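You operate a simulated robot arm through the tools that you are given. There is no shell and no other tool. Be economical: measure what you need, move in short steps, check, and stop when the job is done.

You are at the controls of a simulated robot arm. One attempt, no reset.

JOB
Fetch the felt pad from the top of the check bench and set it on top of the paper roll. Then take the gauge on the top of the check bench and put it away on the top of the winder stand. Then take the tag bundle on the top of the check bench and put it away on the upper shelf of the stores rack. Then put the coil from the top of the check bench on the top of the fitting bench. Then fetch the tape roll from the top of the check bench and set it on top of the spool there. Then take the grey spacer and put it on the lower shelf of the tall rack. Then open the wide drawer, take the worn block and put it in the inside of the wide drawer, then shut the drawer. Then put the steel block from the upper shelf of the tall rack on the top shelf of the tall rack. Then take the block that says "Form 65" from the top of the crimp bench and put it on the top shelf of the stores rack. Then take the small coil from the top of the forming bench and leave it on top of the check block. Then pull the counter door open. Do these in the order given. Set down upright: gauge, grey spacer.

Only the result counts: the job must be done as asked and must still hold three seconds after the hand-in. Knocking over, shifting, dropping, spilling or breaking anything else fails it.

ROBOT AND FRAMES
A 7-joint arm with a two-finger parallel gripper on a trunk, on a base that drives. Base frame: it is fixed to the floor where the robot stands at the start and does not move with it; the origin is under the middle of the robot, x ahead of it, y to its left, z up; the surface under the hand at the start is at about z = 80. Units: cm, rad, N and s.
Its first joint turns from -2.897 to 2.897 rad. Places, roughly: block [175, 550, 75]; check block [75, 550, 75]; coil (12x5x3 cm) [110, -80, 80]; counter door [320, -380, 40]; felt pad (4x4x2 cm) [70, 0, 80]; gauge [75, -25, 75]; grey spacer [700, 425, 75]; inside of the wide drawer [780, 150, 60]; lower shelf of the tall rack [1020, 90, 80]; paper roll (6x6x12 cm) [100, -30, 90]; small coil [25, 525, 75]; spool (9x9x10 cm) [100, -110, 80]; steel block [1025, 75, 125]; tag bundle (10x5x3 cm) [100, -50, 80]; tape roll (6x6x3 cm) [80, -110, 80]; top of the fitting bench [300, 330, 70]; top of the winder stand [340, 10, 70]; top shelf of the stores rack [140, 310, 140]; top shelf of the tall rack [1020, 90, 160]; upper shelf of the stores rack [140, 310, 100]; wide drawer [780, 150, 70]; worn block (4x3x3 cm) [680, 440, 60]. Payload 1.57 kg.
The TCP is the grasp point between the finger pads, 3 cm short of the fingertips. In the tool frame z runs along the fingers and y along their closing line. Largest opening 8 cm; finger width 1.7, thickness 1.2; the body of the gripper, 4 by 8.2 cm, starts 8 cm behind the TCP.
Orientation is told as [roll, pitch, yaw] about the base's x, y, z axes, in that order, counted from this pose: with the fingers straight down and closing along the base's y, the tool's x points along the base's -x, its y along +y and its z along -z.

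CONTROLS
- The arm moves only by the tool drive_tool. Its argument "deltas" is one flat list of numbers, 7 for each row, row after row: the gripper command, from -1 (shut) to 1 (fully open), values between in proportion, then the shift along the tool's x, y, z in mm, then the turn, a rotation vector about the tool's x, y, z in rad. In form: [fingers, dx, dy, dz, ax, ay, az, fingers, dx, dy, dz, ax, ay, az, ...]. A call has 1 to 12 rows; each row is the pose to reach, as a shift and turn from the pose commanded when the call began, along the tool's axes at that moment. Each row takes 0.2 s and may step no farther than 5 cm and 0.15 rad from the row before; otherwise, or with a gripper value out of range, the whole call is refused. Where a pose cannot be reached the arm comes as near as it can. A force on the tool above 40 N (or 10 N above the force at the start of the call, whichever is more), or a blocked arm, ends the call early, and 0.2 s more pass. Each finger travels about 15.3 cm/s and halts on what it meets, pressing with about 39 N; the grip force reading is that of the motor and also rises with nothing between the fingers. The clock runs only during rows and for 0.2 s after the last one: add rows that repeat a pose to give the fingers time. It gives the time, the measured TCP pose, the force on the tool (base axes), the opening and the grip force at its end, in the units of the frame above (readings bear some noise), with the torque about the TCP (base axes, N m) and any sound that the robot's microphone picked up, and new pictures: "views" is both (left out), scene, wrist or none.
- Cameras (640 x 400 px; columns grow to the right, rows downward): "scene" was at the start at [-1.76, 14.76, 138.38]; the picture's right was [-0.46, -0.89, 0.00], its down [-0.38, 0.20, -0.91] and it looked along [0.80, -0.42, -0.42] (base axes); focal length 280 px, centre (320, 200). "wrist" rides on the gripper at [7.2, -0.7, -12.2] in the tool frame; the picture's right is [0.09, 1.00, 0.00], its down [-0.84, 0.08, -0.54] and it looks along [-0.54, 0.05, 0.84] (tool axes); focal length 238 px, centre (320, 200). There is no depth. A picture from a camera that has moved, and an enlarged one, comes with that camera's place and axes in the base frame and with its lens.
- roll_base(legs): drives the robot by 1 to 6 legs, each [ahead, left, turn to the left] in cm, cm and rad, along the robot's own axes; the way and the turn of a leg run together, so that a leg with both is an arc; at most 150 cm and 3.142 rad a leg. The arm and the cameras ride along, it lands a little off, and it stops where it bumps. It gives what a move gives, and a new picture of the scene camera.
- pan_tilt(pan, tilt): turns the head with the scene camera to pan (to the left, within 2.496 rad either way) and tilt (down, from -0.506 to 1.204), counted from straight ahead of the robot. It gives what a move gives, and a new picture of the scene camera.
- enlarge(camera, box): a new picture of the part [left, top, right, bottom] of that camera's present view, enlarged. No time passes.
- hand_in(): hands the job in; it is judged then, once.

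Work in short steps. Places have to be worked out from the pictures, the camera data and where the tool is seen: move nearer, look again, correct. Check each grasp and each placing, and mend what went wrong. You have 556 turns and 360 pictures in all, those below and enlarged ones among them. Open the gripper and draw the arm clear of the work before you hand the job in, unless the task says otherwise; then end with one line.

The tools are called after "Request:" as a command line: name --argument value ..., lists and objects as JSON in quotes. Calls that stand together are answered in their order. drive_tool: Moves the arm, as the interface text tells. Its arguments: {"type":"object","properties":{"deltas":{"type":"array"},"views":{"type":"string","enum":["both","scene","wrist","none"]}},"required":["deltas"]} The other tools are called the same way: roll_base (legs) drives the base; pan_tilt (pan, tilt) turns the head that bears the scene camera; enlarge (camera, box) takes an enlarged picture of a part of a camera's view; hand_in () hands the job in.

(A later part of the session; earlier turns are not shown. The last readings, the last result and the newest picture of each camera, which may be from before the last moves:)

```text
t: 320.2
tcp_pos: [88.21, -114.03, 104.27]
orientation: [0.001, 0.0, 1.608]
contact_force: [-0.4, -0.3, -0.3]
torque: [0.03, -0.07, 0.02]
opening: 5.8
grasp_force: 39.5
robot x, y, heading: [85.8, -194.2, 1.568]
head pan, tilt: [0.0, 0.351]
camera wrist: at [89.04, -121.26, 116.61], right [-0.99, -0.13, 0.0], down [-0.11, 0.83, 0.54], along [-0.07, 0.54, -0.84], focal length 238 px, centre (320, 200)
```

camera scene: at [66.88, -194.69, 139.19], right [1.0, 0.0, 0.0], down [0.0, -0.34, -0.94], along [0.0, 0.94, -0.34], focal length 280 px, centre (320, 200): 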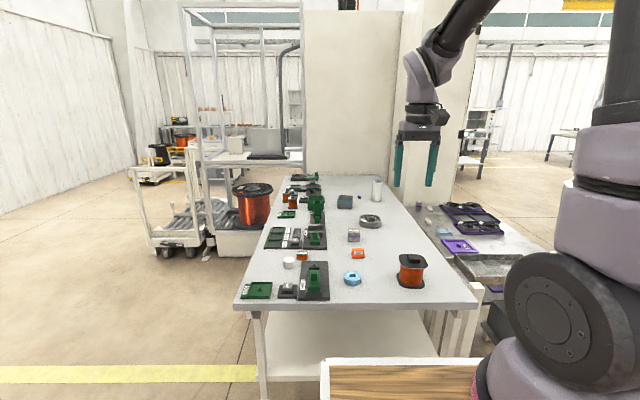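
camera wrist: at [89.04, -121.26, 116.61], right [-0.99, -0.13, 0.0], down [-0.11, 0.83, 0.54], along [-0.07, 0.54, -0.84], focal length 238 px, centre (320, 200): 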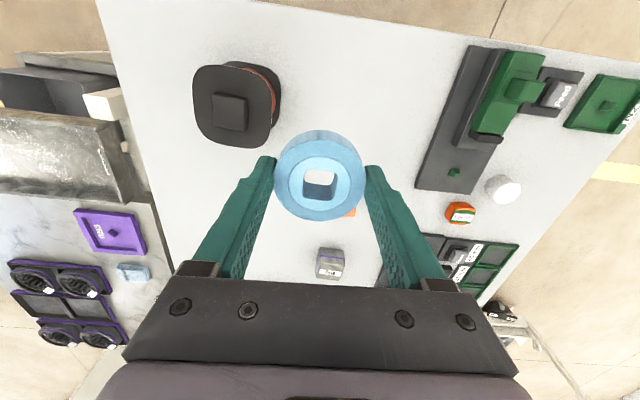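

Hub centre at [98.0, -114]. I move over it (tape centre sits ~0.7 cm toward -y of the TCP) and lower to just above.

Request:
drive_tool --deltas '[-1, -1, -33, 0, 0, 0, 0, -1, -2, -66, 0, 0, 0, 0, -1, -4, -98, 0, 0, 0, 0, -1, -4, -98, 40, 0, 0, 0, -1, -4, -98, 75, 0, 0, 0, -1, -4, -98, 95, 0, 0, 0]'

```text
t: 321.6
tcp_pos: [97.83, -113.02, 94.6]
orientation: [0.001, 0.001, 1.605]
contact_force: [-0.7, -0.4, -0.2]
torque: [0.01, 0.0, -0.02]
opening: 5.85
grasp_force: 39.1
robot x, y, heading: [85.46, -194.03, 1.567]
head pan, tilt: [0.0, 0.351]
camera scene: at [66.88, -194.71, 139.19], right [1.0, 0.0, 0.0], down [0.0, -0.34, -0.94], along [0.0, 0.94, -0.34], focal length 280 px, centre (320, 200)
camera wrist: at [98.66, -120.28, 106.86], right [-0.99, -0.13, 0.0], down [-0.11, 0.83, 0.54], along [-0.07, 0.54, -0.84], focal length 238 px, centre (320, 200)
```

scene: 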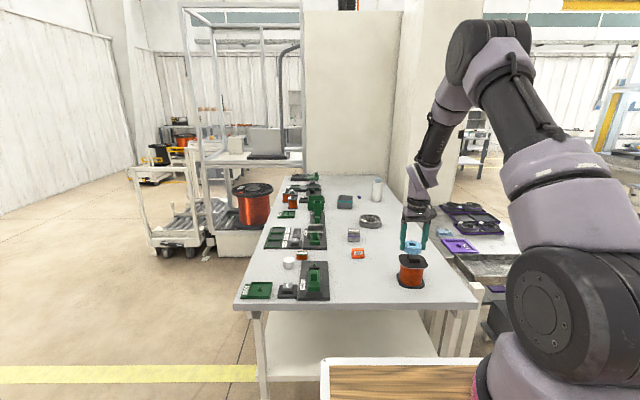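
wrist: 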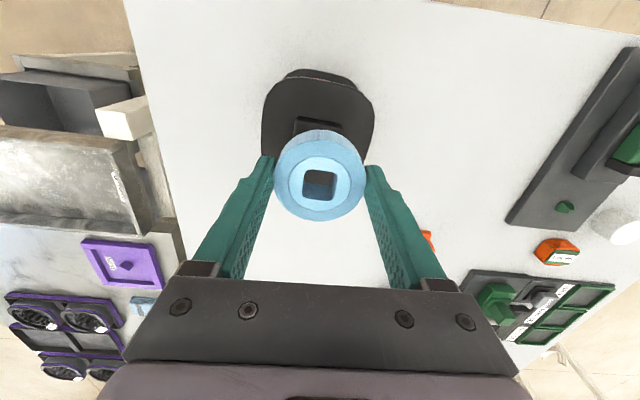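

Request:
enlarge --camera "scene" --box '[370, 200, 450, 300]'

Request:
enlarge --camera "wrist" --box '[240, 50, 400, 240]'

```text
4.00 times, centred on (410, 250) of scene
camera zoom: at [66.88, -194.71, 139.19], right [1.0, 0.0, 0.0], down [0.0, -0.34, -0.94], along [0.0, 0.94, -0.34], focal length 1121 px, centre (-40, 0)
```

zoom: 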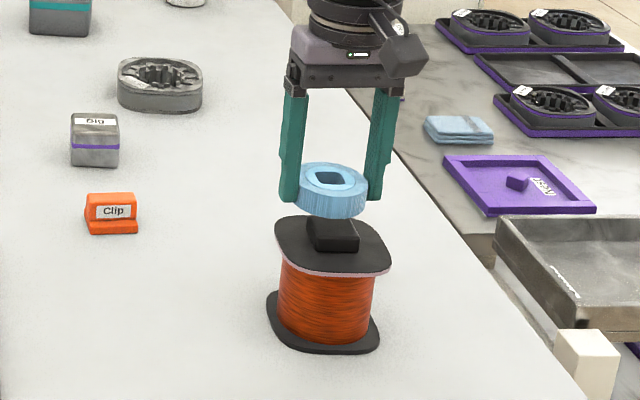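

```text
2.11 times, centred on (320, 145) of wrist
camera zoom: at [98.66, -120.28, 106.86], right [-0.99, -0.13, 0.0], down [-0.11, 0.83, 0.54], along [-0.07, 0.54, -0.84], focal length 502 px, centre (320, 316)
```

zoom: 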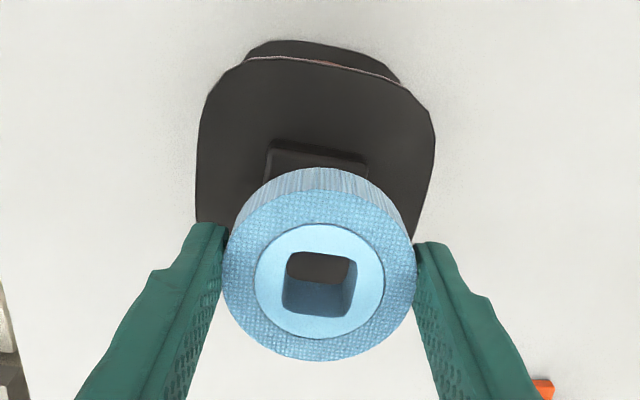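

Tape and hub line up. I lower to contact.

Request:
drive_tool --deltas '[-1, 0, 0, 8, 0, 0, 0, -1, 0, 0, 12, 0, 0, 0, -1, 0, 0, 14, 0, 0, 0, -1, 0, 0, 16, 0, 0, 0, -1, 0, 0, 18, 0, 0, 0, -1, 0, 0, 20, 0, 0, 0]' --views "none"

```text
t: 323.0
tcp_pos: [97.92, -112.84, 92.79]
orientation: [0.001, -0.003, 1.606]
contact_force: [-1.1, -7.3, 26.2]
torque: [-0.39, -0.08, 0.0]
opening: 5.83
grasp_force: 38.8
robot x, y, heading: [85.83, -194.12, 1.561]
head pan, tilt: [0.0, 0.351]
```

Contact at the expected height. I relax, open a little and lift.

Request:
drive_tool --deltas '[-1, 0, 0, -2, 0, 0, 0, 0.55, 0, 0, -2, 0, 0, 0, 0.75, 0, 0, -2, 0, 0, 0, 0.75, 0, 0, -2, 0, 0, 0, 0.75, 0, 0, -15, 0, 0, 0, 0.75, 0, 0, -40, 0, 0, 0, 0.75, 0, 0, -80, 0, 0, 0, 0.75, 0, 0, -120, 0, 0, 0]'

Request:
enlarge --camera "scene" --box '[370, 200, 450, 300]'

```text
t: 324.8
tcp_pos: [98.04, -112.98, 104.67]
orientation: [0.001, 0.003, 1.605]
contact_force: [-0.7, -0.3, 0.3]
torque: [-0.04, 0.01, 0.02]
opening: 7.0
grasp_force: 0.0
robot x, y, heading: [85.8, -193.8, 1.567]
head pan, tilt: [0.0, 0.351]
camera scene: at [66.89, -194.65, 139.19], right [1.0, 0.0, 0.0], down [0.0, -0.34, -0.94], along [0.0, 0.94, -0.34], focal length 280 px, centre (320, 200)
camera wrist: at [98.84, -120.14, 116.92], right [-0.99, -0.13, 0.0], down [-0.11, 0.83, 0.54], along [-0.07, 0.54, -0.84], focal length 238 px, centre (320, 200)
```

scene: 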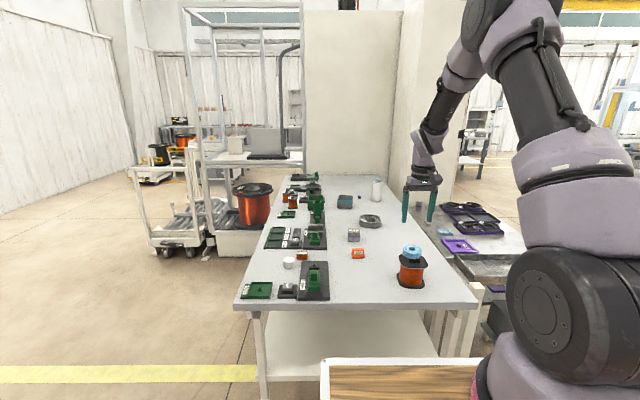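
wrist: 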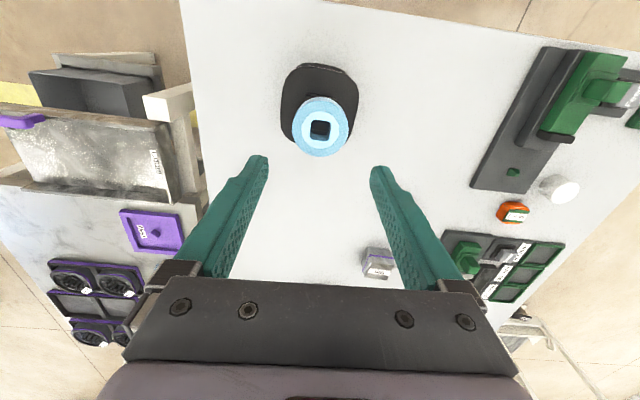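

```text
4.00 times, centred on (410, 250) of scene
camera zoom: at [66.89, -194.65, 139.19], right [1.0, 0.0, 0.0], down [0.0, -0.34, -0.94], along [0.0, 0.94, -0.34], focal length 1121 px, centre (-40, 0)
```

zoom: 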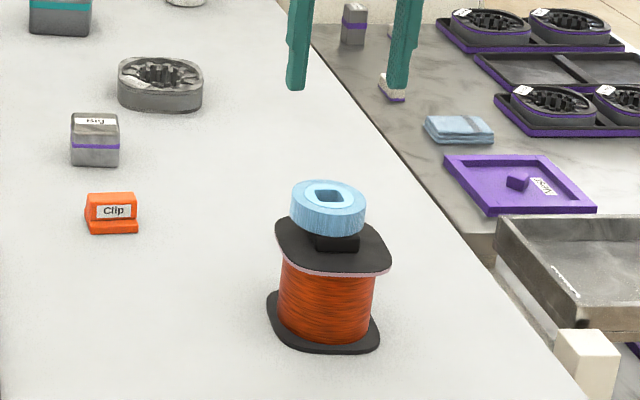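

Tape roll sits on the spool. Next, the grey spacer near [700, 425]. I raise the arm and drive out to the aisle.

Request:
drive_tool --deltas '[0.75, 20, 0, -40, 0, 0, 0, 0.75, 40, 0, -80, 0, 0, 0, 0.75, 60, 0, -120, 0, 0, 0, 0.75, 80, 0, -160, 0, 0, 0, 0.75, 100, 0, -200, 0, 0, 0]' --views "none"

Request:
roll_base --legs '[[0, -75, 0], [0, -75, 0], [0, 0, -1.57]]'

Request:
pan_tilt --pan 0.3 --tilt 0.2

```text
t: 326.0
tcp_pos: [98.42, -123.02, 124.69]
orientation: [0.002, 0.001, 1.605]
contact_force: [0.5, 0.3, -0.6]
torque: [-0.05, 0.0, -0.01]
opening: 7.03
grasp_force: 0.0
robot x, y, heading: [85.47, -194.33, 1.568]
head pan, tilt: [0.0, 0.351]
```

```text
t: 337.7
tcp_pos: [308.76, -208.74, 124.63]
orientation: [0.0, 0.001, 0.022]
contact_force: [0.4, -0.6, 0.5]
torque: [0.03, -0.02, 0.03]
opening: 6.98
grasp_force: 0.1
robot x, y, heading: [237.8, -195.25, -0.015]
head pan, tilt: [0.0, 0.351]
camera scene: at [237.83, -176.14, 139.19], right [-0.02, -1.0, 0.0], down [-0.34, 0.01, -0.94], along [0.94, -0.02, -0.34], focal length 280 px, centre (320, 200)
```

scene: 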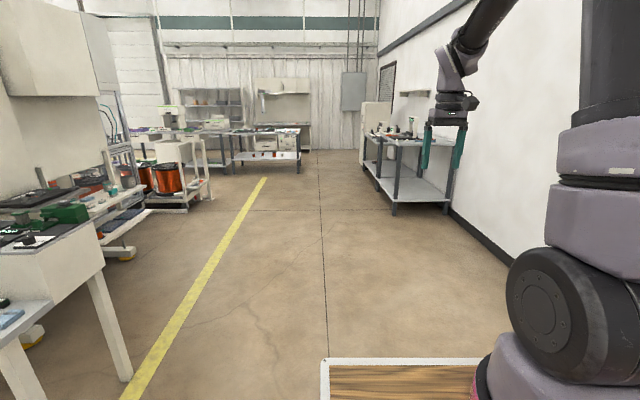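

```text
t: 338.5
tcp_pos: [308.78, -208.63, 124.8]
orientation: [-0.002, -0.001, 0.022]
contact_force: [0.0, 0.4, 0.6]
torque: [0.01, 0.0, 0.01]
opening: 7.01
grasp_force: 0.0
robot x, y, heading: [238.21, -195.13, -0.014]
head pan, tilt: [0.3, 0.201]
camera scene: at [237.47, -173.39, 140.59], right [0.28, -0.96, 0.0], down [-0.19, -0.06, -0.98], along [0.94, 0.27, -0.2], focal length 280 px, centre (320, 200)
```

scene: 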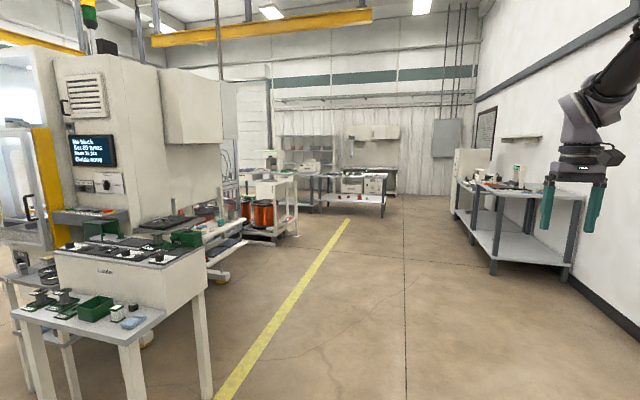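

Request:
roll_base --legs '[[0, 15, 0.014], [140, 0, 0], [140, 0, 0]]'

Request:
pan_tilt --pan 0.7 --tilt 0.2

```text
t: 353.2
tcp_pos: [591.85, -194.46, 124.67]
orientation: [-0.001, -0.002, 0.038]
contact_force: [0.0, -0.2, -0.2]
torque: [-0.02, -0.01, -0.03]
opening: 6.98
grasp_force: 0.0
robot x, y, heading: [520.91, -181.78, -0.004]
head pan, tilt: [0.3, 0.201]
camera scene: at [520.0, -160.11, 140.59], right [0.29, -0.96, 0.0], down [-0.19, -0.06, -0.98], along [0.94, 0.29, -0.2], focal length 280 px, centre (320, 200)
```

scene: 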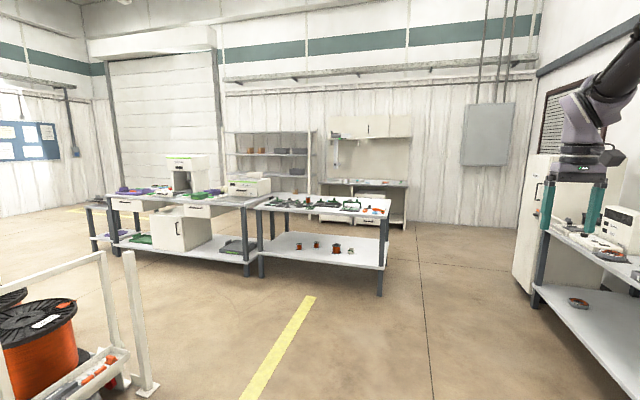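

```text
t: 354.0
tcp_pos: [591.85, -194.5, 124.65]
orientation: [0.0, 0.0, 0.036]
contact_force: [1.1, 0.1, 0.2]
torque: [0.01, 0.0, -0.04]
opening: 7.02
grasp_force: 0.1
robot x, y, heading: [520.57, -181.59, 0.001]
head pan, tilt: [0.7, 0.201]
camera scene: at [518.24, -156.86, 140.59], right [0.64, -0.77, 0.0], down [-0.15, -0.13, -0.98], along [0.75, 0.63, -0.2], focal length 280 px, centre (320, 200)
```

scene: 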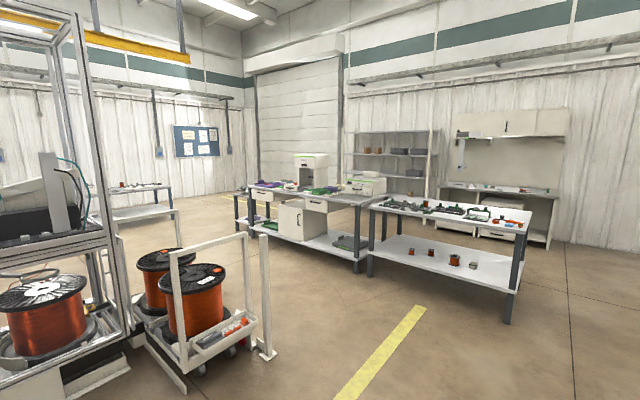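

The tables and tall rack come into view. I go to x≈700 and turn to face +y up the corridor.

Request:
roll_base --legs '[[90, 0, 0], [87, 0, 0], [0, 0, 1.57], [100, 0, 0]]'

Request:
pan_tilt --pan 0.0 --tilt 0.25

```text
t: 371.5
tcp_pos: [712.04, -14.25, 124.74]
orientation: [0.001, -0.001, 1.601]
contact_force: [-0.6, -0.9, 0.7]
torque: [0.0, 0.06, 0.0]
opening: 7.01
grasp_force: 0.0
robot x, y, heading: [699.1, -85.07, 1.561]
head pan, tilt: [0.7, 0.201]
camera scene: at [674.2, -87.77, 140.59], right [0.77, 0.64, 0.0], down [0.13, -0.15, -0.98], along [-0.62, 0.75, -0.2], focal length 280 px, centre (320, 200)
```

scene: 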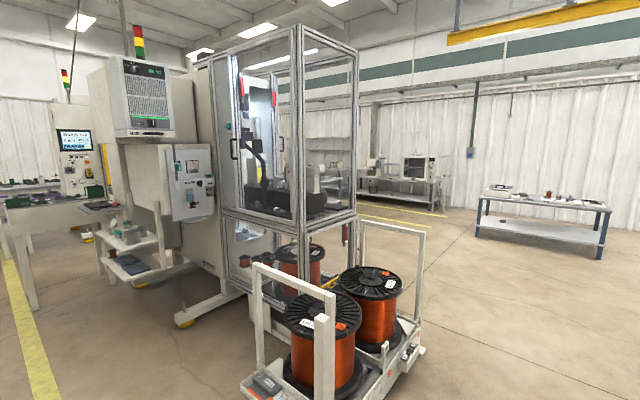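

```text
t: 372.6
tcp_pos: [712.1, -14.32, 124.74]
orientation: [0.0, 0.001, 1.603]
contact_force: [-0.4, 0.3, 0.3]
torque: [-0.02, -0.02, 0.01]
opening: 7.02
grasp_force: 0.0
robot x, y, heading: [699.06, -85.14, 1.56]
head pan, tilt: [0.0, 0.25]
camera scene: at [680.22, -85.61, 140.13], right [1.0, -0.01, 0.0], down [0.0, -0.25, -0.97], along [0.01, 0.97, -0.25], focal length 280 px, centre (320, 200)
```

scene: 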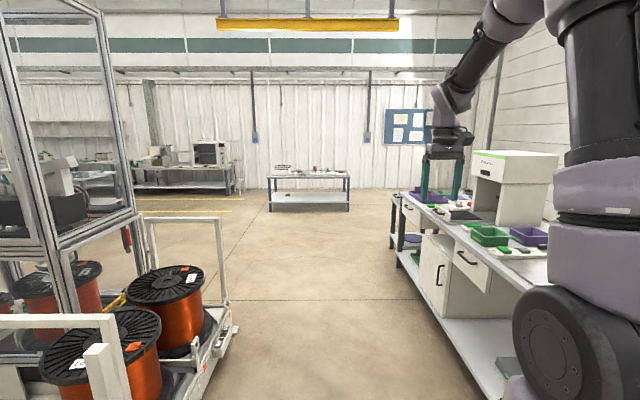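

Request:
roll_base --legs '[[120, 0, 0.01], [120, 0, 0], [110, 0, 0]]'

Request:
drive_tool --deltas '[1, 0, 0, 0, 0, 0, 0]' --views "wrist"

```text
t: 389.6
tcp_pos: [707.22, 337.08, 124.72]
orientation: [0.0, 0.0, 1.634]
contact_force: [-0.3, 0.0, -0.6]
torque: [-0.03, -0.03, -0.03]
opening: 7.01
grasp_force: 0.1
robot x, y, heading: [696.56, 266.2, 1.595]
head pan, tilt: [0.0, 0.25]
camera scene: at [677.91, 264.73, 140.13], right [1.0, 0.02, 0.0], down [0.01, -0.25, -0.97], along [-0.02, 0.97, -0.25], focal length 280 px, centre (320, 200)
```

scene: 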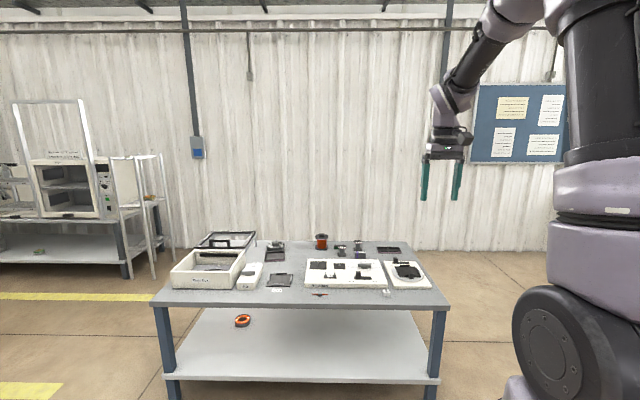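

```text
t: 390.0
tcp_pos: [707.38, 337.06, 124.71]
orientation: [0.002, -0.003, 1.637]
contact_force: [0.1, 0.4, -0.1]
torque: [0.02, -0.05, -0.01]
opening: 7.98
grasp_force: 0.1
robot x, y, heading: [696.97, 265.56, 1.598]
head pan, tilt: [0.0, 0.25]
camera wrist: at [708.35, 329.88, 136.92], right [-0.99, -0.16, 0.0], down [-0.13, 0.83, 0.54], along [-0.09, 0.54, -0.84], focal length 238 px, centre (320, 200)
```

wrist: 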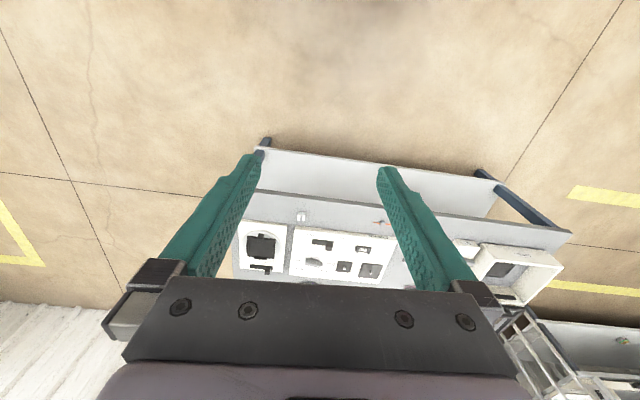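

Request:
enlarge --camera "scene" --box '[150, 220, 460, 315]'

```text
2.06 times, centred on (305, 268) of scene
camera zoom: at [677.91, 264.72, 140.13], right [1.0, 0.02, 0.0], down [0.01, -0.25, -0.97], along [-0.02, 0.97, -0.25], focal length 579 px, centre (351, 61)
```

zoom: 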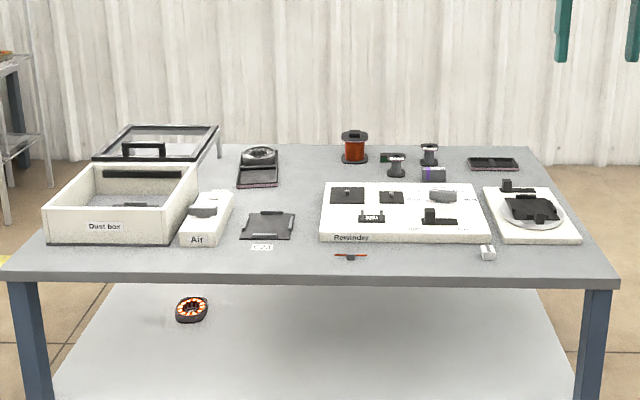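

The table is low (z≈63). The spacer and worn block are at the back right, better reached from its right side. I check the space there.

Request:
pan_tilt --pan -0.8 --tilt 0.35

```text
t: 391.1
tcp_pos: [707.33, 337.06, 124.66]
orientation: [-0.001, -0.001, 1.636]
contact_force: [0.2, -0.5, 0.6]
torque: [0.0, 0.0, -0.05]
opening: 8.02
grasp_force: 0.1
robot x, y, heading: [696.8, 265.86, 1.599]
head pan, tilt: [-0.799, 0.351]
camera scene: at [684.65, 262.05, 139.19], right [0.72, -0.7, 0.0], down [-0.24, -0.25, -0.94], along [0.66, 0.67, -0.34], focal length 280 px, centre (320, 200)
```

scene: 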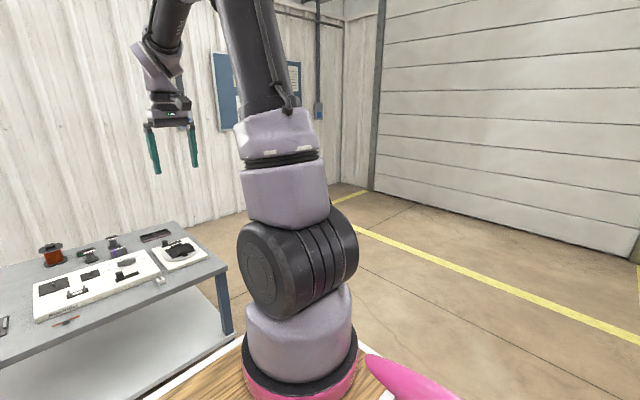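

Request:
roll_base --legs '[[30, 0, -0.028], [0, -100, 0], [122, 0, 0]]'

```text
t: 403.7
tcp_pos: [814.86, 483.71, 124.74]
orientation: [-0.001, 0.0, 1.587]
contact_force: [0.7, 0.1, -0.9]
torque: [-0.02, 0.0, -0.03]
opening: 8.01
grasp_force: 0.0
robot x, y, heading: [800.9, 412.93, 1.546]
head pan, tilt: [-0.799, 0.351]
camera scene: at [788.52, 409.98, 139.19], right [0.68, -0.73, 0.0], down [-0.25, -0.23, -0.94], along [0.69, 0.64, -0.34], focal length 280 px, centre (320, 200)
```

scene: 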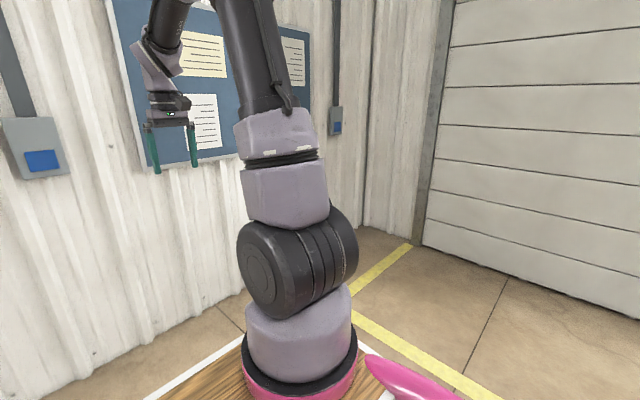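

Request:
roll_base --legs '[[0, 0, 1.595]]'

Request:
pan_tilt --pan 0.0 --tilt 0.6

Request:
drive_tool --deltas '[1, 0, 0, 0, 0, 0, 0]' --views "wrist"

```text
t: 407.9
tcp_pos: [730.14, 426.26, 124.73]
orientation: [0.0, -0.001, -3.113]
contact_force: [-0.1, 0.5, 0.7]
torque: [0.02, 0.01, 0.02]
opening: 7.98
grasp_force: 0.0
robot x, y, heading: [801.11, 412.77, 3.128]
head pan, tilt: [-0.799, 0.351]
camera scene: at [804.28, 400.82, 139.19], right [0.72, 0.69, 0.0], down [0.24, -0.25, -0.94], along [-0.65, 0.68, -0.34], focal length 280 px, centre (320, 200)
```

scene: 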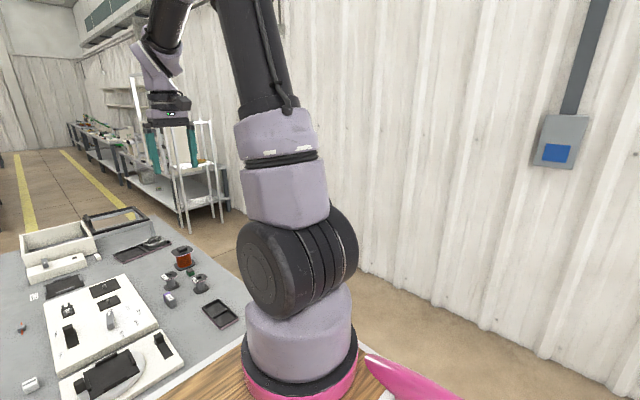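

```text
t: 409.1
tcp_pos: [730.11, 426.24, 124.77]
orientation: [0.0, 0.001, -3.114]
contact_force: [0.5, -0.3, 0.2]
torque: [0.0, 0.02, 0.02]
opening: 8.0
grasp_force: 0.0
robot x, y, heading: [801.11, 412.94, 3.128]
head pan, tilt: [0.0, 0.6]
camera scene: at [801.86, 394.18, 136.91], right [0.01, 1.0, 0.0], down [0.56, -0.01, -0.83], along [-0.83, 0.01, -0.56], focal length 280 px, centre (320, 200)
```

scene: 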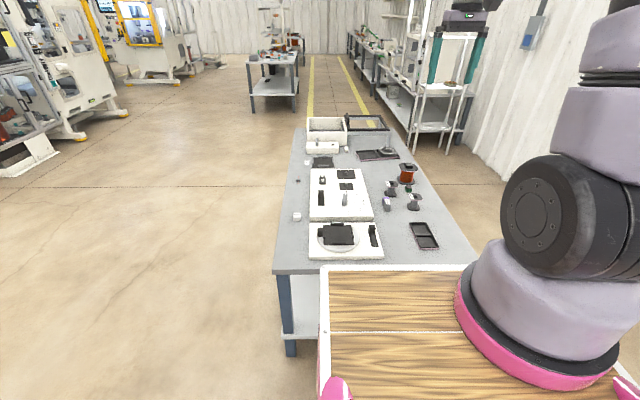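

```text
t: 409.4
tcp_pos: [729.99, 426.25, 124.65]
orientation: [0.003, 0.001, -3.112]
contact_force: [0.8, 0.5, -0.7]
torque: [0.0, -0.01, 0.03]
opening: 8.01
grasp_force: 0.1
robot x, y, heading: [800.73, 413.43, 3.125]
head pan, tilt: [0.0, 0.6]
camera wrist: at [737.13, 427.08, 136.91], right [0.12, -0.99, 0.0], down [-0.83, -0.1, 0.54], along [-0.54, -0.07, -0.84], focal length 238 px, centre (320, 200)
```

wrist: 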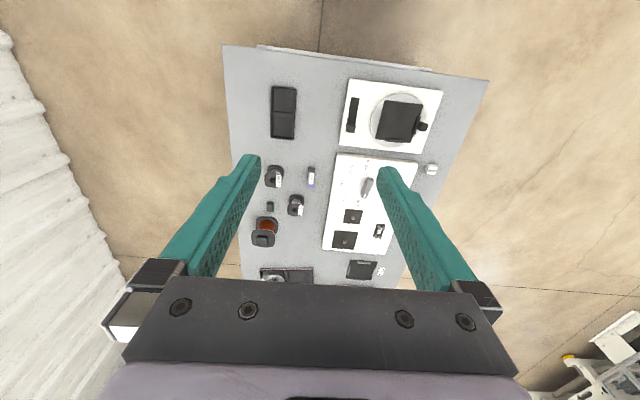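

Request:
enlarge --camera "wrist" --box '[230, 150, 350, 290]'

Request:
enlarge --camera "scene" --box '[340, 140, 450, 260]'

```text
2.86 times, centred on (290, 220) of wrist
camera zoom: at [737.13, 427.08, 136.91], right [0.12, -0.99, 0.0], down [-0.83, -0.1, 0.54], along [-0.54, -0.07, -0.84], focal length 681 px, centre (406, 143)
```

zoom: 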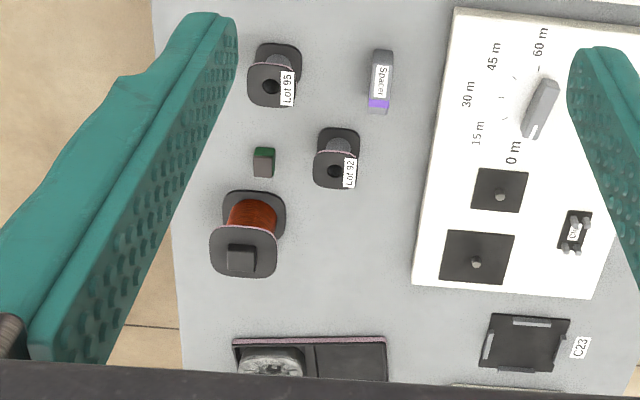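

```text
3.33 times, centred on (395, 200) of scene
camera zoom: at [801.86, 394.17, 136.91], right [0.01, 1.0, 0.0], down [0.56, -0.01, -0.83], along [-0.82, 0.01, -0.56], focal length 934 px, centre (70, 200)
```

zoom: 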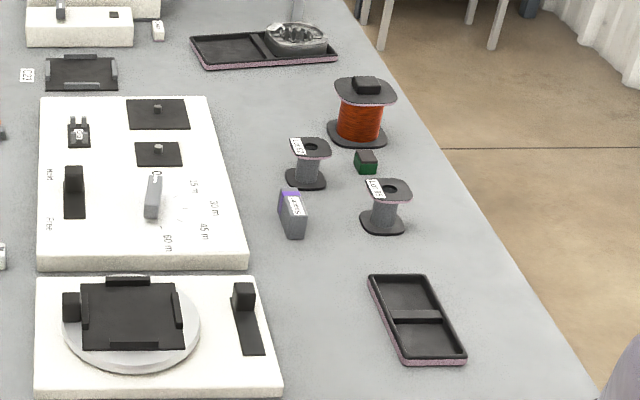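

The labelled "Spacer" block (grey, purple band) is at ~[699, 423]; the worn block (dark/green) near [688, 438]. I advance 21 cm.

Request:
roll_base --legs '[[21, 0, 0.01]]'

Request:
drive_tool --deltas '[1, 0, 0, 40, 0, 0, 0, 1, 0, 0, 80, 0, 0, 0, 1, 0, 0, 120, 0, 0, 0, 1, 0, 0, 160, 0, 0, 0, 1, 0, 0, 200, 0, 0, 0, 1, 0, 0, 240, 0, 0, 0]' --views "wrist"

```text
t: 411.1
tcp_pos: [709.13, 425.54, 124.74]
orientation: [0.0, 0.002, -3.1]
contact_force: [0.7, 0.1, 0.0]
torque: [-0.01, -0.01, -0.03]
opening: 8.0
grasp_force: 0.1
robot x, y, heading: [780.1, 413.87, -3.141]
head pan, tilt: [0.0, 0.6]
camera scene: at [781.35, 394.29, 136.91], right [0.0, 1.0, 0.0], down [0.56, 0.0, -0.83], along [-0.83, 0.0, -0.56], focal length 280 px, centre (320, 200)
```

scene: 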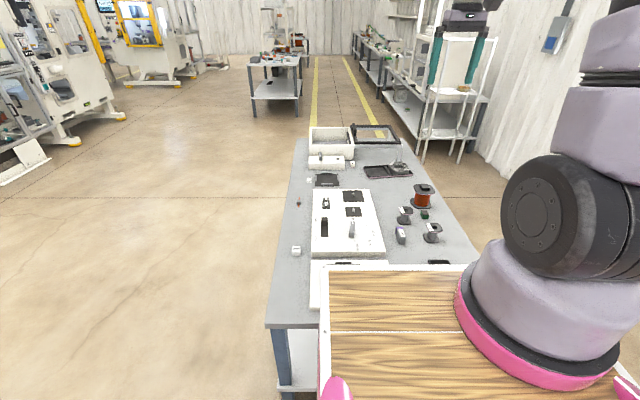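

```text
t: 412.5
tcp_pos: [709.29, 425.43, 100.67]
orientation: [0.0, 0.0, -3.101]
contact_force: [1.0, -0.3, 0.2]
torque: [-0.04, -0.02, 0.01]
opening: 7.97
grasp_force: 0.1
robot x, y, heading: [780.02, 413.27, -3.141]
head pan, tilt: [0.0, 0.6]
camera wrist: at [716.44, 426.54, 112.92], right [0.13, -0.99, 0.0], down [-0.83, -0.11, 0.54], along [-0.54, -0.07, -0.84], focal length 238 px, centre (320, 200)
```

wrist: 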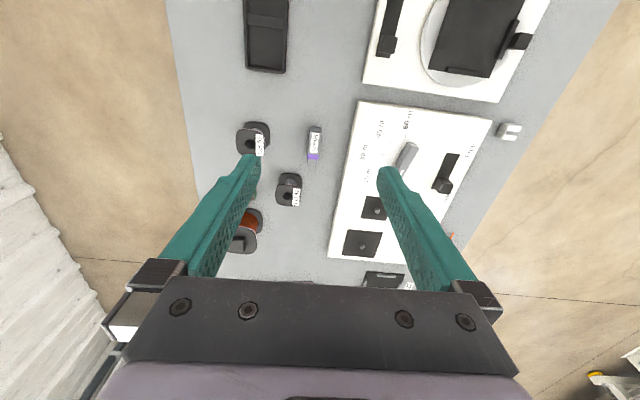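

Request:
drive_tool --deltas '[1, -30, -1, 30, 0, 0, 0, 1, -60, -3, 60, 0, 0, 0, 1, -78, -4, 95, 0, 0, 0, 1, -78, -4, 130, 0, 0, 0]' --views "wrist"

```text
t: 413.5
tcp_pos: [701.35, 425.65, 87.63]
orientation: [-0.001, -0.002, -3.1]
contact_force: [0.6, 0.1, 0.5]
torque: [0.01, -0.01, -0.02]
opening: 8.02
grasp_force: 0.1
robot x, y, heading: [779.81, 413.18, -3.141]
head pan, tilt: [0.0, 0.6]
camera wrist: at [708.37, 426.57, 99.82], right [0.13, -0.99, 0.0], down [-0.83, -0.11, 0.54], along [-0.54, -0.07, -0.84], focal length 238 px, centre (320, 200)
```

wrist: 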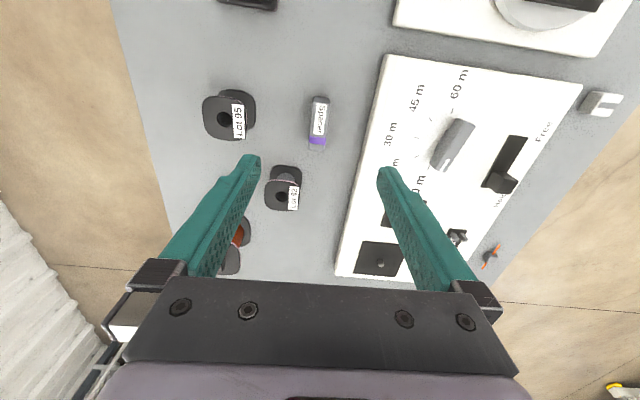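

Request:
enlarge --camera "wrist" --box '[260, 70, 380, 170]'

```text
4.00 times, centred on (320, 120) of wrist
camera zoom: at [708.37, 426.57, 99.82], right [0.13, -0.99, 0.0], down [-0.83, -0.11, 0.54], along [-0.54, -0.07, -0.84], focal length 953 px, centre (320, 520)
```

zoom: 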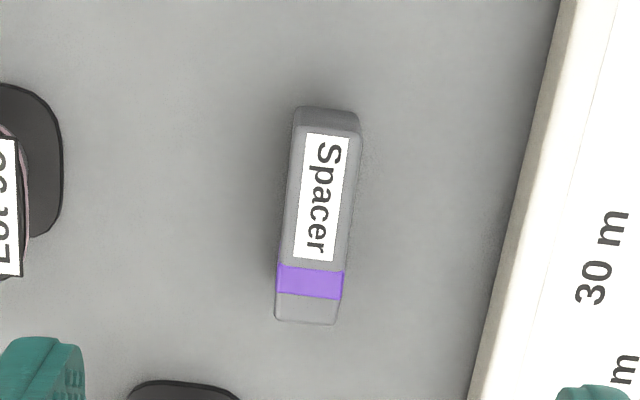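

The spacer lies label-up, ~6×2×2.7 cm, long axis along x. I align and descend part way.

Request:
drive_tool --deltas '[0.5, -8, 0, 40, 0, 0, 0.03, 0.3, -16, 1, 80, 0, 0, 0.04, 0.3, -21, 1, 120, 0, 0, 0.04]' --views "wrist"

```text
t: 414.3
tcp_pos: [699.43, 425.16, 75.53]
orientation: [-0.001, -0.001, -3.14]
contact_force: [0.4, 0.2, 0.0]
torque: [-0.03, 0.04, -0.01]
opening: 5.18
grasp_force: 0.1
robot x, y, heading: [780.1, 413.27, -3.141]
head pan, tilt: [0.0, 0.6]
camera wrist: at [706.35, 425.93, 87.73], right [0.09, -1.0, 0.0], down [-0.84, -0.08, 0.54], along [-0.54, -0.05, -0.84], focal length 238 px, centre (320, 200)
```

wrist: 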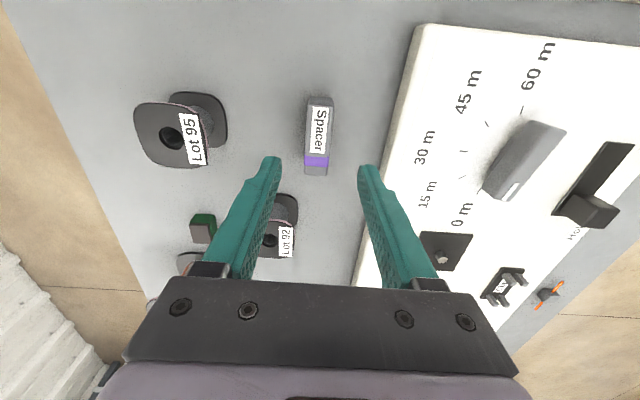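

Request:
drive_tool --deltas '[0.3, -2, -2, 30, 0, 0, 0, 0.3, -2, -2, 60, 0, 0, 0, 0.3, -2, -2, 80, 0, 0, 0, 0.3, -2, -2, 86, 0, 0, 0, 0.3, -2, -2, 90, 0, 0, 0, 0.3, -2, -2, 94, 0, 0, 0]' --views "wrist"

```text
t: 415.7
tcp_pos: [698.95, 425.44, 66.27]
orientation: [0.003, 0.0, -3.14]
contact_force: [-0.3, 0.1, -0.2]
torque: [0.04, 0.01, 0.01]
opening: 5.19
grasp_force: 0.1
robot x, y, heading: [780.25, 413.16, -3.141]
head pan, tilt: [0.0, 0.6]
camera wrist: at [706.04, 426.08, 78.49], right [0.09, -1.0, 0.0], down [-0.84, -0.08, 0.54], along [-0.54, -0.05, -0.84], focal length 238 px, centre (320, 200)
```

wrist: 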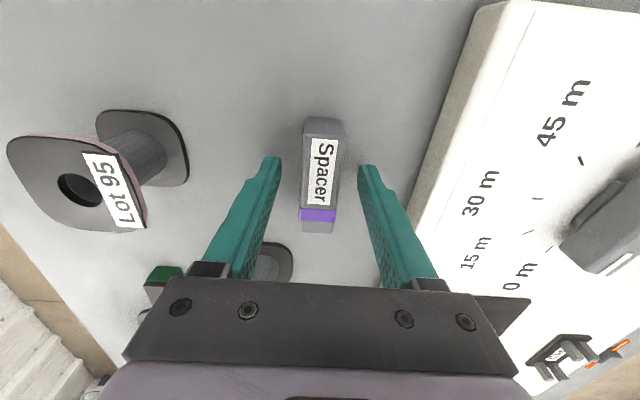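

Request:
drive_tool --deltas '[0.3, 0, 0, 3, 0, 0, 0, 0.3, 0, 0, 6, 0, 0, 0, 0.3, 0, 0, 9, 0, 0, 0, 0.3, 0, 0, 12, 0, 0, 0, 0.3, 0, 0, 15, 0, 0, 0]' --views "none"

```text
t: 417.0
tcp_pos: [698.93, 425.5, 65.07]
orientation: [0.003, 0.001, -3.14]
contact_force: [8.6, -0.9, 19.2]
torque: [0.54, -0.32, -0.28]
opening: 5.12
grasp_force: 0.0
robot x, y, heading: [780.31, 413.3, -3.136]
head pan, tilt: [0.0, 0.6]
stopped in row 5: the force on the tool passed its limit at 42 N (the readings are from after the stop); the commanded pose is now the measured one
```

Table is at z≈62. I raise 1.5 mm, grip, and lift slowly.

Request:
drive_tool --deltas '[0.3, 0, 0, -2, 0, 0, 0, -0.3, 0, 0, -2, 0, 0, 0, -1, 0, 0, -2, 0, 0, 0, -1, 0, 0, -2, 0, 0, 0, -1, 0, 0, -2, 0, 0, 0, -1, 0, 0, -6, 0, 0, 0, -1, 0, 0, -15, 0, 0, 0, -1, 0, 0, -30, 0, 0, 0, -1, 0, 0, -55, 0, 0, 0, -1, 0, 0, -90, 0, 0, 0]' --views "wrist"

```text
t: 419.2
tcp_pos: [698.84, 425.27, 73.94]
orientation: [0.001, 0.001, -3.142]
contact_force: [-0.6, 0.9, -1.3]
torque: [-0.01, -0.02, -0.01]
opening: 2.35
grasp_force: 36.1
robot x, y, heading: [780.2, 413.15, -3.139]
head pan, tilt: [0.0, 0.6]
camera wrist: at [705.92, 425.97, 86.23], right [0.09, -1.0, 0.0], down [-0.84, -0.08, 0.54], along [-0.54, -0.05, -0.84], focal length 238 px, centre (320, 200)
```

wrist: 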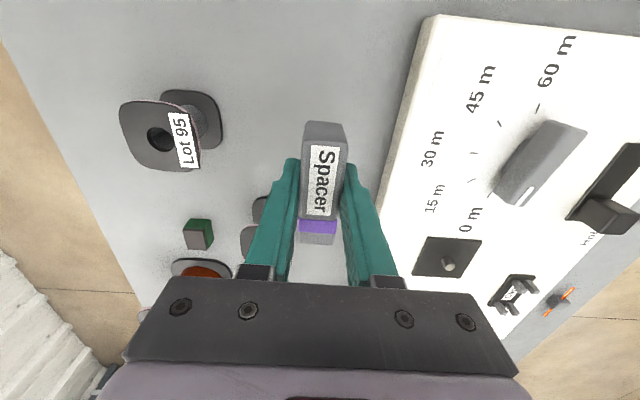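

Spacer held. I raise it to travel height.

Request:
drive_tool --deltas '[-1, 0, 0, -40, 0, 0, 0, -1, 0, 0, -80, 0, 0, 0, -1, 0, 0, -125, 0, 0, 0, -1, 0, 0, -170, 0, 0, 0, -1, 0, 0, -215, 0, 0, 0, -1, 10, 0, -260, 0, 0, 0, -1, 30, 0, -300, 0, 0, 0, -1, 60, 0, -340, 0, 0, 0, -1, 90, 0, -375, 0, 0, 0, -1, 120, 0, -410, 0, 0, 0]' --views "wrist"

Request:
pan_tilt --pan 2.3 --tilt 0.3

```text
t: 421.4
tcp_pos: [711.03, 426.03, 114.66]
orientation: [0.002, 0.0, -3.143]
contact_force: [-0.3, -0.3, -1.2]
torque: [0.0, -0.04, -0.01]
opening: 2.36
grasp_force: 35.7
robot x, y, heading: [780.05, 413.34, -3.137]
head pan, tilt: [0.0, 0.6]
camera wrist: at [718.13, 426.6, 126.94], right [0.09, -1.0, 0.0], down [-0.84, -0.08, 0.54], along [-0.54, -0.05, -0.84], focal length 238 px, centre (320, 200)
```

wrist: 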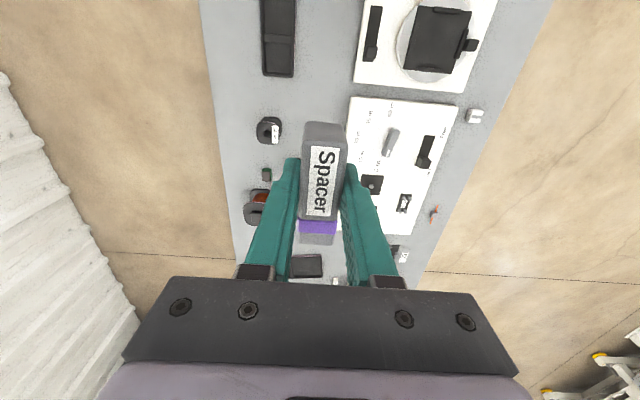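

```text
t: 423.5
tcp_pos: [711.03, 425.95, 114.69]
orientation: [0.003, -0.002, -3.141]
contact_force: [0.4, -0.6, -2.0]
torque: [-0.01, -0.04, -0.02]
opening: 2.38
grasp_force: 35.8
robot x, y, heading: [779.92, 413.48, -3.143]
head pan, tilt: [2.3, 0.3]
camera scene: at [796.43, 387.35, 139.66], right [-0.74, -0.67, 0.0], down [-0.2, 0.22, -0.96], along [0.64, -0.71, -0.3], focal length 280 px, centre (320, 200)
```

scene: 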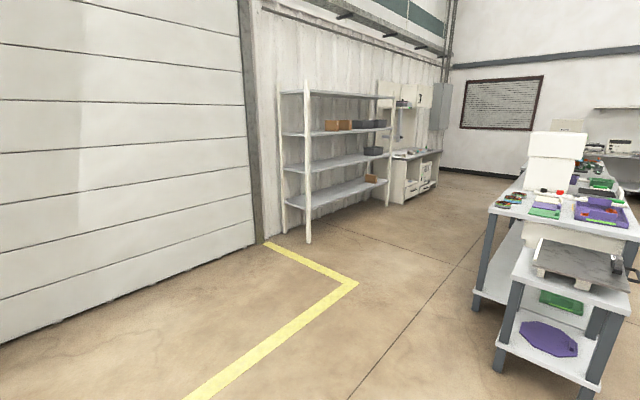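

Request:
enlarge --camera "scene" --box '[270, 75, 410, 250]'

```text
2.29 times, centred on (340, 162) of scene
camera zoom: at [796.43, 387.35, 139.66], right [-0.74, -0.67, 0.0], down [-0.2, 0.22, -0.96], along [0.64, -0.71, -0.3], focal length 641 px, centre (274, 286)
```

zoom: 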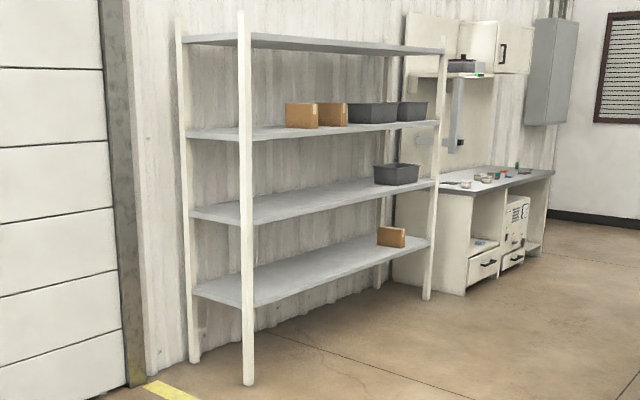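

The tall rack's front is at x≈997, y 5–185; its lower shelf (z≈82) is nearly empty. I drive into the corridor in front of it.

Request:
roll_base --legs '[[-110, 0, 0], [0, 0, 1.571], [110, 0, 0], [110, 0, 0], [75, 0, 0]]'

Request:
pan_tilt --pan 1.2 --tilt 0.3

```text
t: 447.2
tcp_pos: [883.04, 47.4, 114.72]
orientation: [0.002, -0.002, -1.577]
contact_force: [0.5, -0.1, -1.5]
torque: [0.03, 0.02, 0.02]
opening: 2.34
grasp_force: 36.1
robot x, y, heading: [896.36, 116.45, -1.577]
head pan, tilt: [2.3, 0.3]
camera scene: at [922.14, 132.52, 139.66], right [0.66, -0.75, 0.0], down [-0.22, -0.2, -0.96], along [0.71, 0.63, -0.3], focal length 280 px, centre (320, 200)
```

scene: 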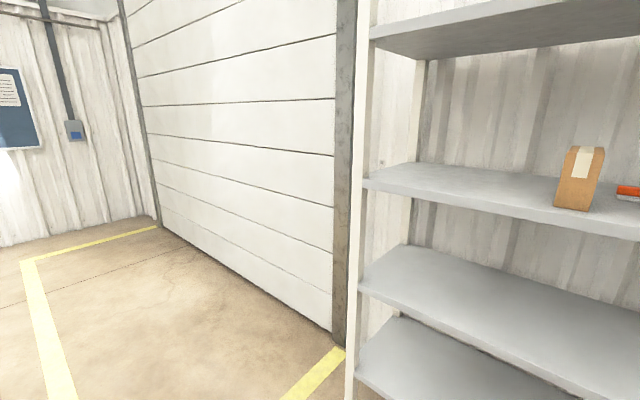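

```text
t: 448.6
tcp_pos: [882.87, 47.39, 114.66]
orientation: [0.001, -0.004, -1.578]
contact_force: [-0.1, 0.1, -1.4]
torque: [0.01, -0.01, -0.01]
opening: 2.36
grasp_force: 36.1
robot x, y, heading: [896.12, 116.35, -1.579]
head pan, tilt: [1.201, 0.3]
camera scene: at [923.84, 122.92, 139.66], right [-0.36, -0.93, 0.0], down [-0.28, 0.11, -0.96], along [0.89, -0.35, -0.3], focal length 280 px, centre (320, 200)
```

scene: 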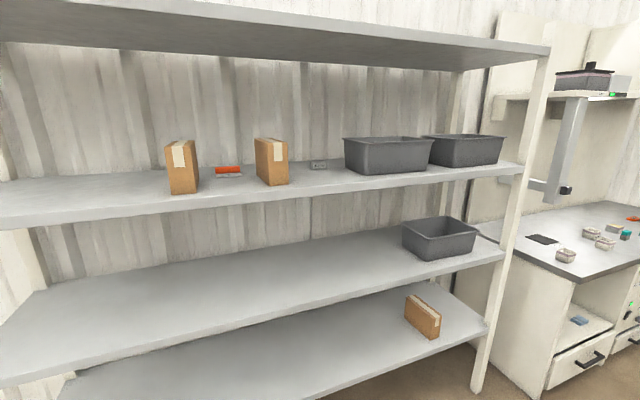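

I turn to face the rack and move up a little.

Request:
roll_base --legs '[[0, 0, 1.578], [12, 0, 0]]'

Request:
pan_tilt --pan 0.0 --tilt 0.45

```text
t: 453.6
tcp_pos: [977.19, 103.93, 114.7]
orientation: [0.002, -0.002, 0.003]
contact_force: [0.8, 0.6, -1.0]
torque: [0.02, 0.01, -0.03]
opening: 2.36
grasp_force: 35.5
robot x, y, heading: [908.08, 116.48, 0.008]
head pan, tilt: [1.201, 0.3]
camera scene: at [901.37, 144.15, 139.66], right [0.93, -0.36, 0.0], down [-0.11, -0.28, -0.96], along [0.34, 0.89, -0.3], focal length 280 px, centre (320, 200)
```

scene: 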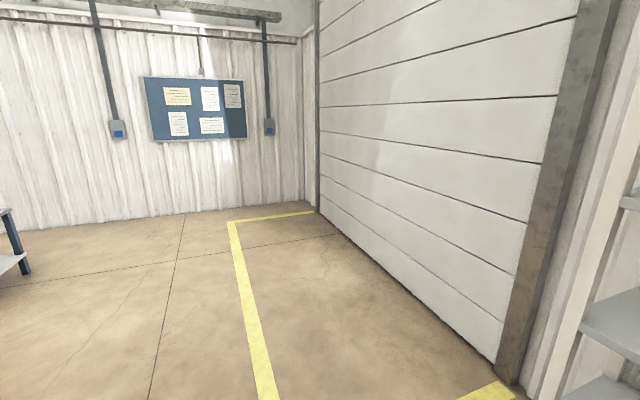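

```text
t: 455.1
tcp_pos: [977.13, 104.02, 114.67]
orientation: [0.001, -0.003, 0.003]
contact_force: [-0.7, 0.1, -1.4]
torque: [0.02, 0.02, 0.04]
opening: 2.36
grasp_force: 35.8
robot x, y, heading: [907.71, 116.48, 0.003]
head pan, tilt: [0.0, 0.45]
camera scene: at [907.22, 135.48, 138.27], right [0.01, -1.0, 0.0], down [-0.44, 0.0, -0.9], along [0.9, 0.0, -0.44], focal length 280 px, centre (320, 200)
```

scene: 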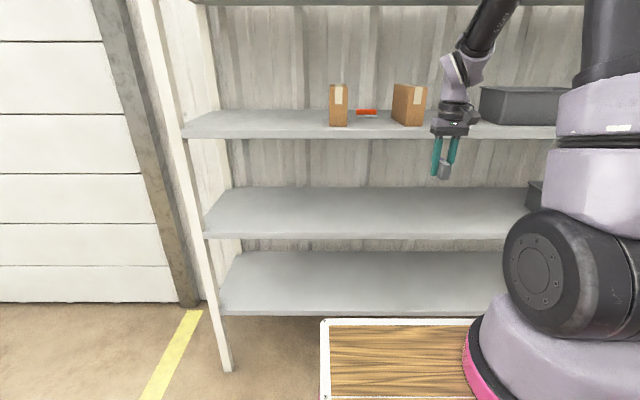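

Request:
drive_tool --deltas '[-1, 0, 0, 40, 0, 0, 0, -1, 0, 0, 80, 0, 0, 0, -1, 0, 0, 120, 0, 0, 0, -1, 0, 0, 150, 0, 0, 0, -1, 0, 0, 180, 0, 0, 0]'

```text
t: 456.2
tcp_pos: [977.01, 104.06, 96.84]
orientation: [0.002, -0.002, 0.004]
contact_force: [-1.0, 0.1, -0.6]
torque: [0.0, 0.0, 0.0]
opening: 2.34
grasp_force: 36.0
robot x, y, heading: [907.93, 116.57, 0.003]
head pan, tilt: [0.0, 0.45]
camera scene: at [907.18, 135.48, 138.27], right [0.0, -1.0, 0.0], down [-0.44, 0.0, -0.9], along [0.9, 0.0, -0.44], focal length 280 px, centre (320, 200)
camera wrist: at [969.69, 103.3, 109.08], right [-0.1, 1.0, 0.0], down [0.84, 0.08, 0.54], along [0.54, 0.05, -0.84], focal length 238 px, centre (320, 200)
```

scene: 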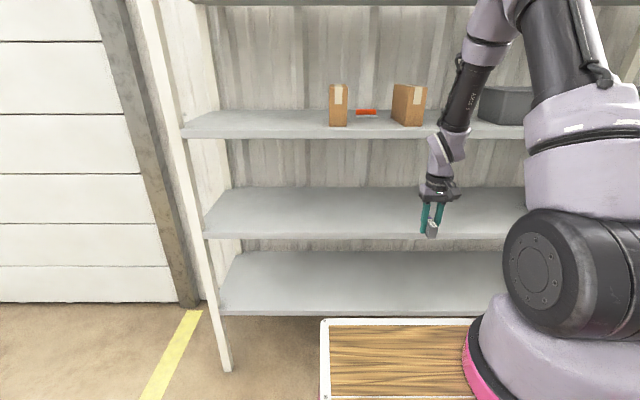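
wrist: 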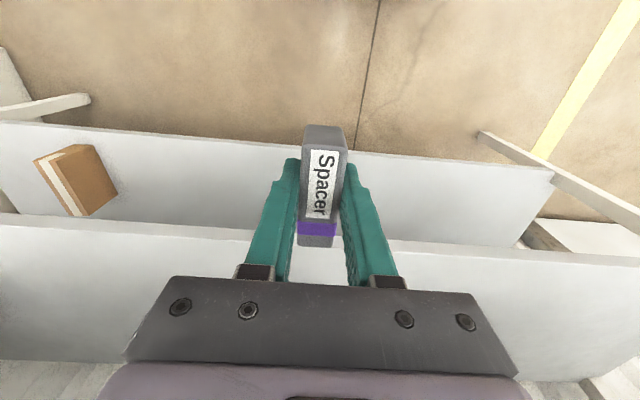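

Shelf surface ≈ z 82, edge x≈994.5. I tilt the fingers forward 0.6 rad, then slide in over the shelf.

Request:
drive_tool --deltas '[-1, 0, 0, 0, 0, -0.14, 0, -1, 0, 0, 0, 0, -0.28, 0, -1, 0, 0, 0, 0, -0.42, 0, -1, 0, 0, 20, 0, -0.55, 0, -1, -20, 0, 50, 0, -0.6, 0, -1, -60, 0, 68, 0, -0.6, 0, -1, -105, 0, 68, 0, -0.6, 0, -1, -150, 0, 68, 0, -0.6, 0, -1, -195, 0, 68, 0, -0.6, 0, -1, -235, 0, 68, 0, -0.6, 0, -1, -250, 0, 68, 0, -0.6, 0]'

```text
t: 458.6
tcp_pos: [1002.31, 103.68, 89.94]
orientation: [0.003, -0.6, 0.005]
contact_force: [-0.7, 0.1, -1.8]
torque: [0.02, 0.03, 0.01]
opening: 2.33
grasp_force: 35.5
robot x, y, heading: [907.7, 116.41, 0.005]
head pan, tilt: [0.0, 0.45]
camera scene: at [907.21, 135.47, 138.27], right [0.0, -1.0, 0.0], down [-0.44, 0.0, -0.9], along [0.9, 0.0, -0.44], focal length 280 px, centre (320, 200)
camera wrist: at [989.37, 102.96, 95.99], right [-0.08, 1.0, -0.05], down [0.38, 0.08, 0.92], along [0.92, 0.05, -0.39], focal length 238 px, centre (320, 200)
```

scene: 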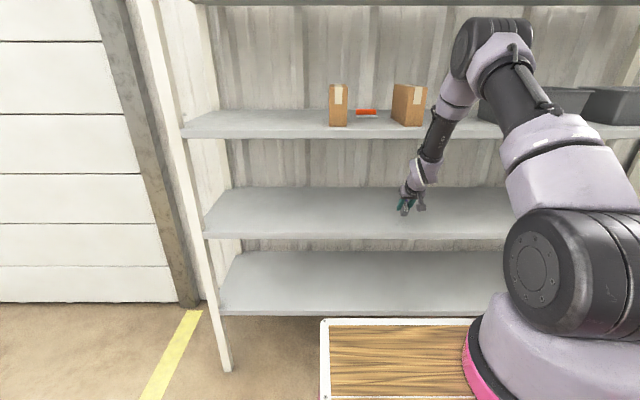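
wrist: 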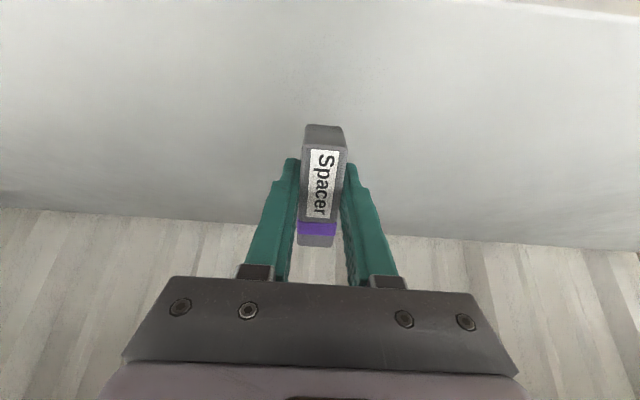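

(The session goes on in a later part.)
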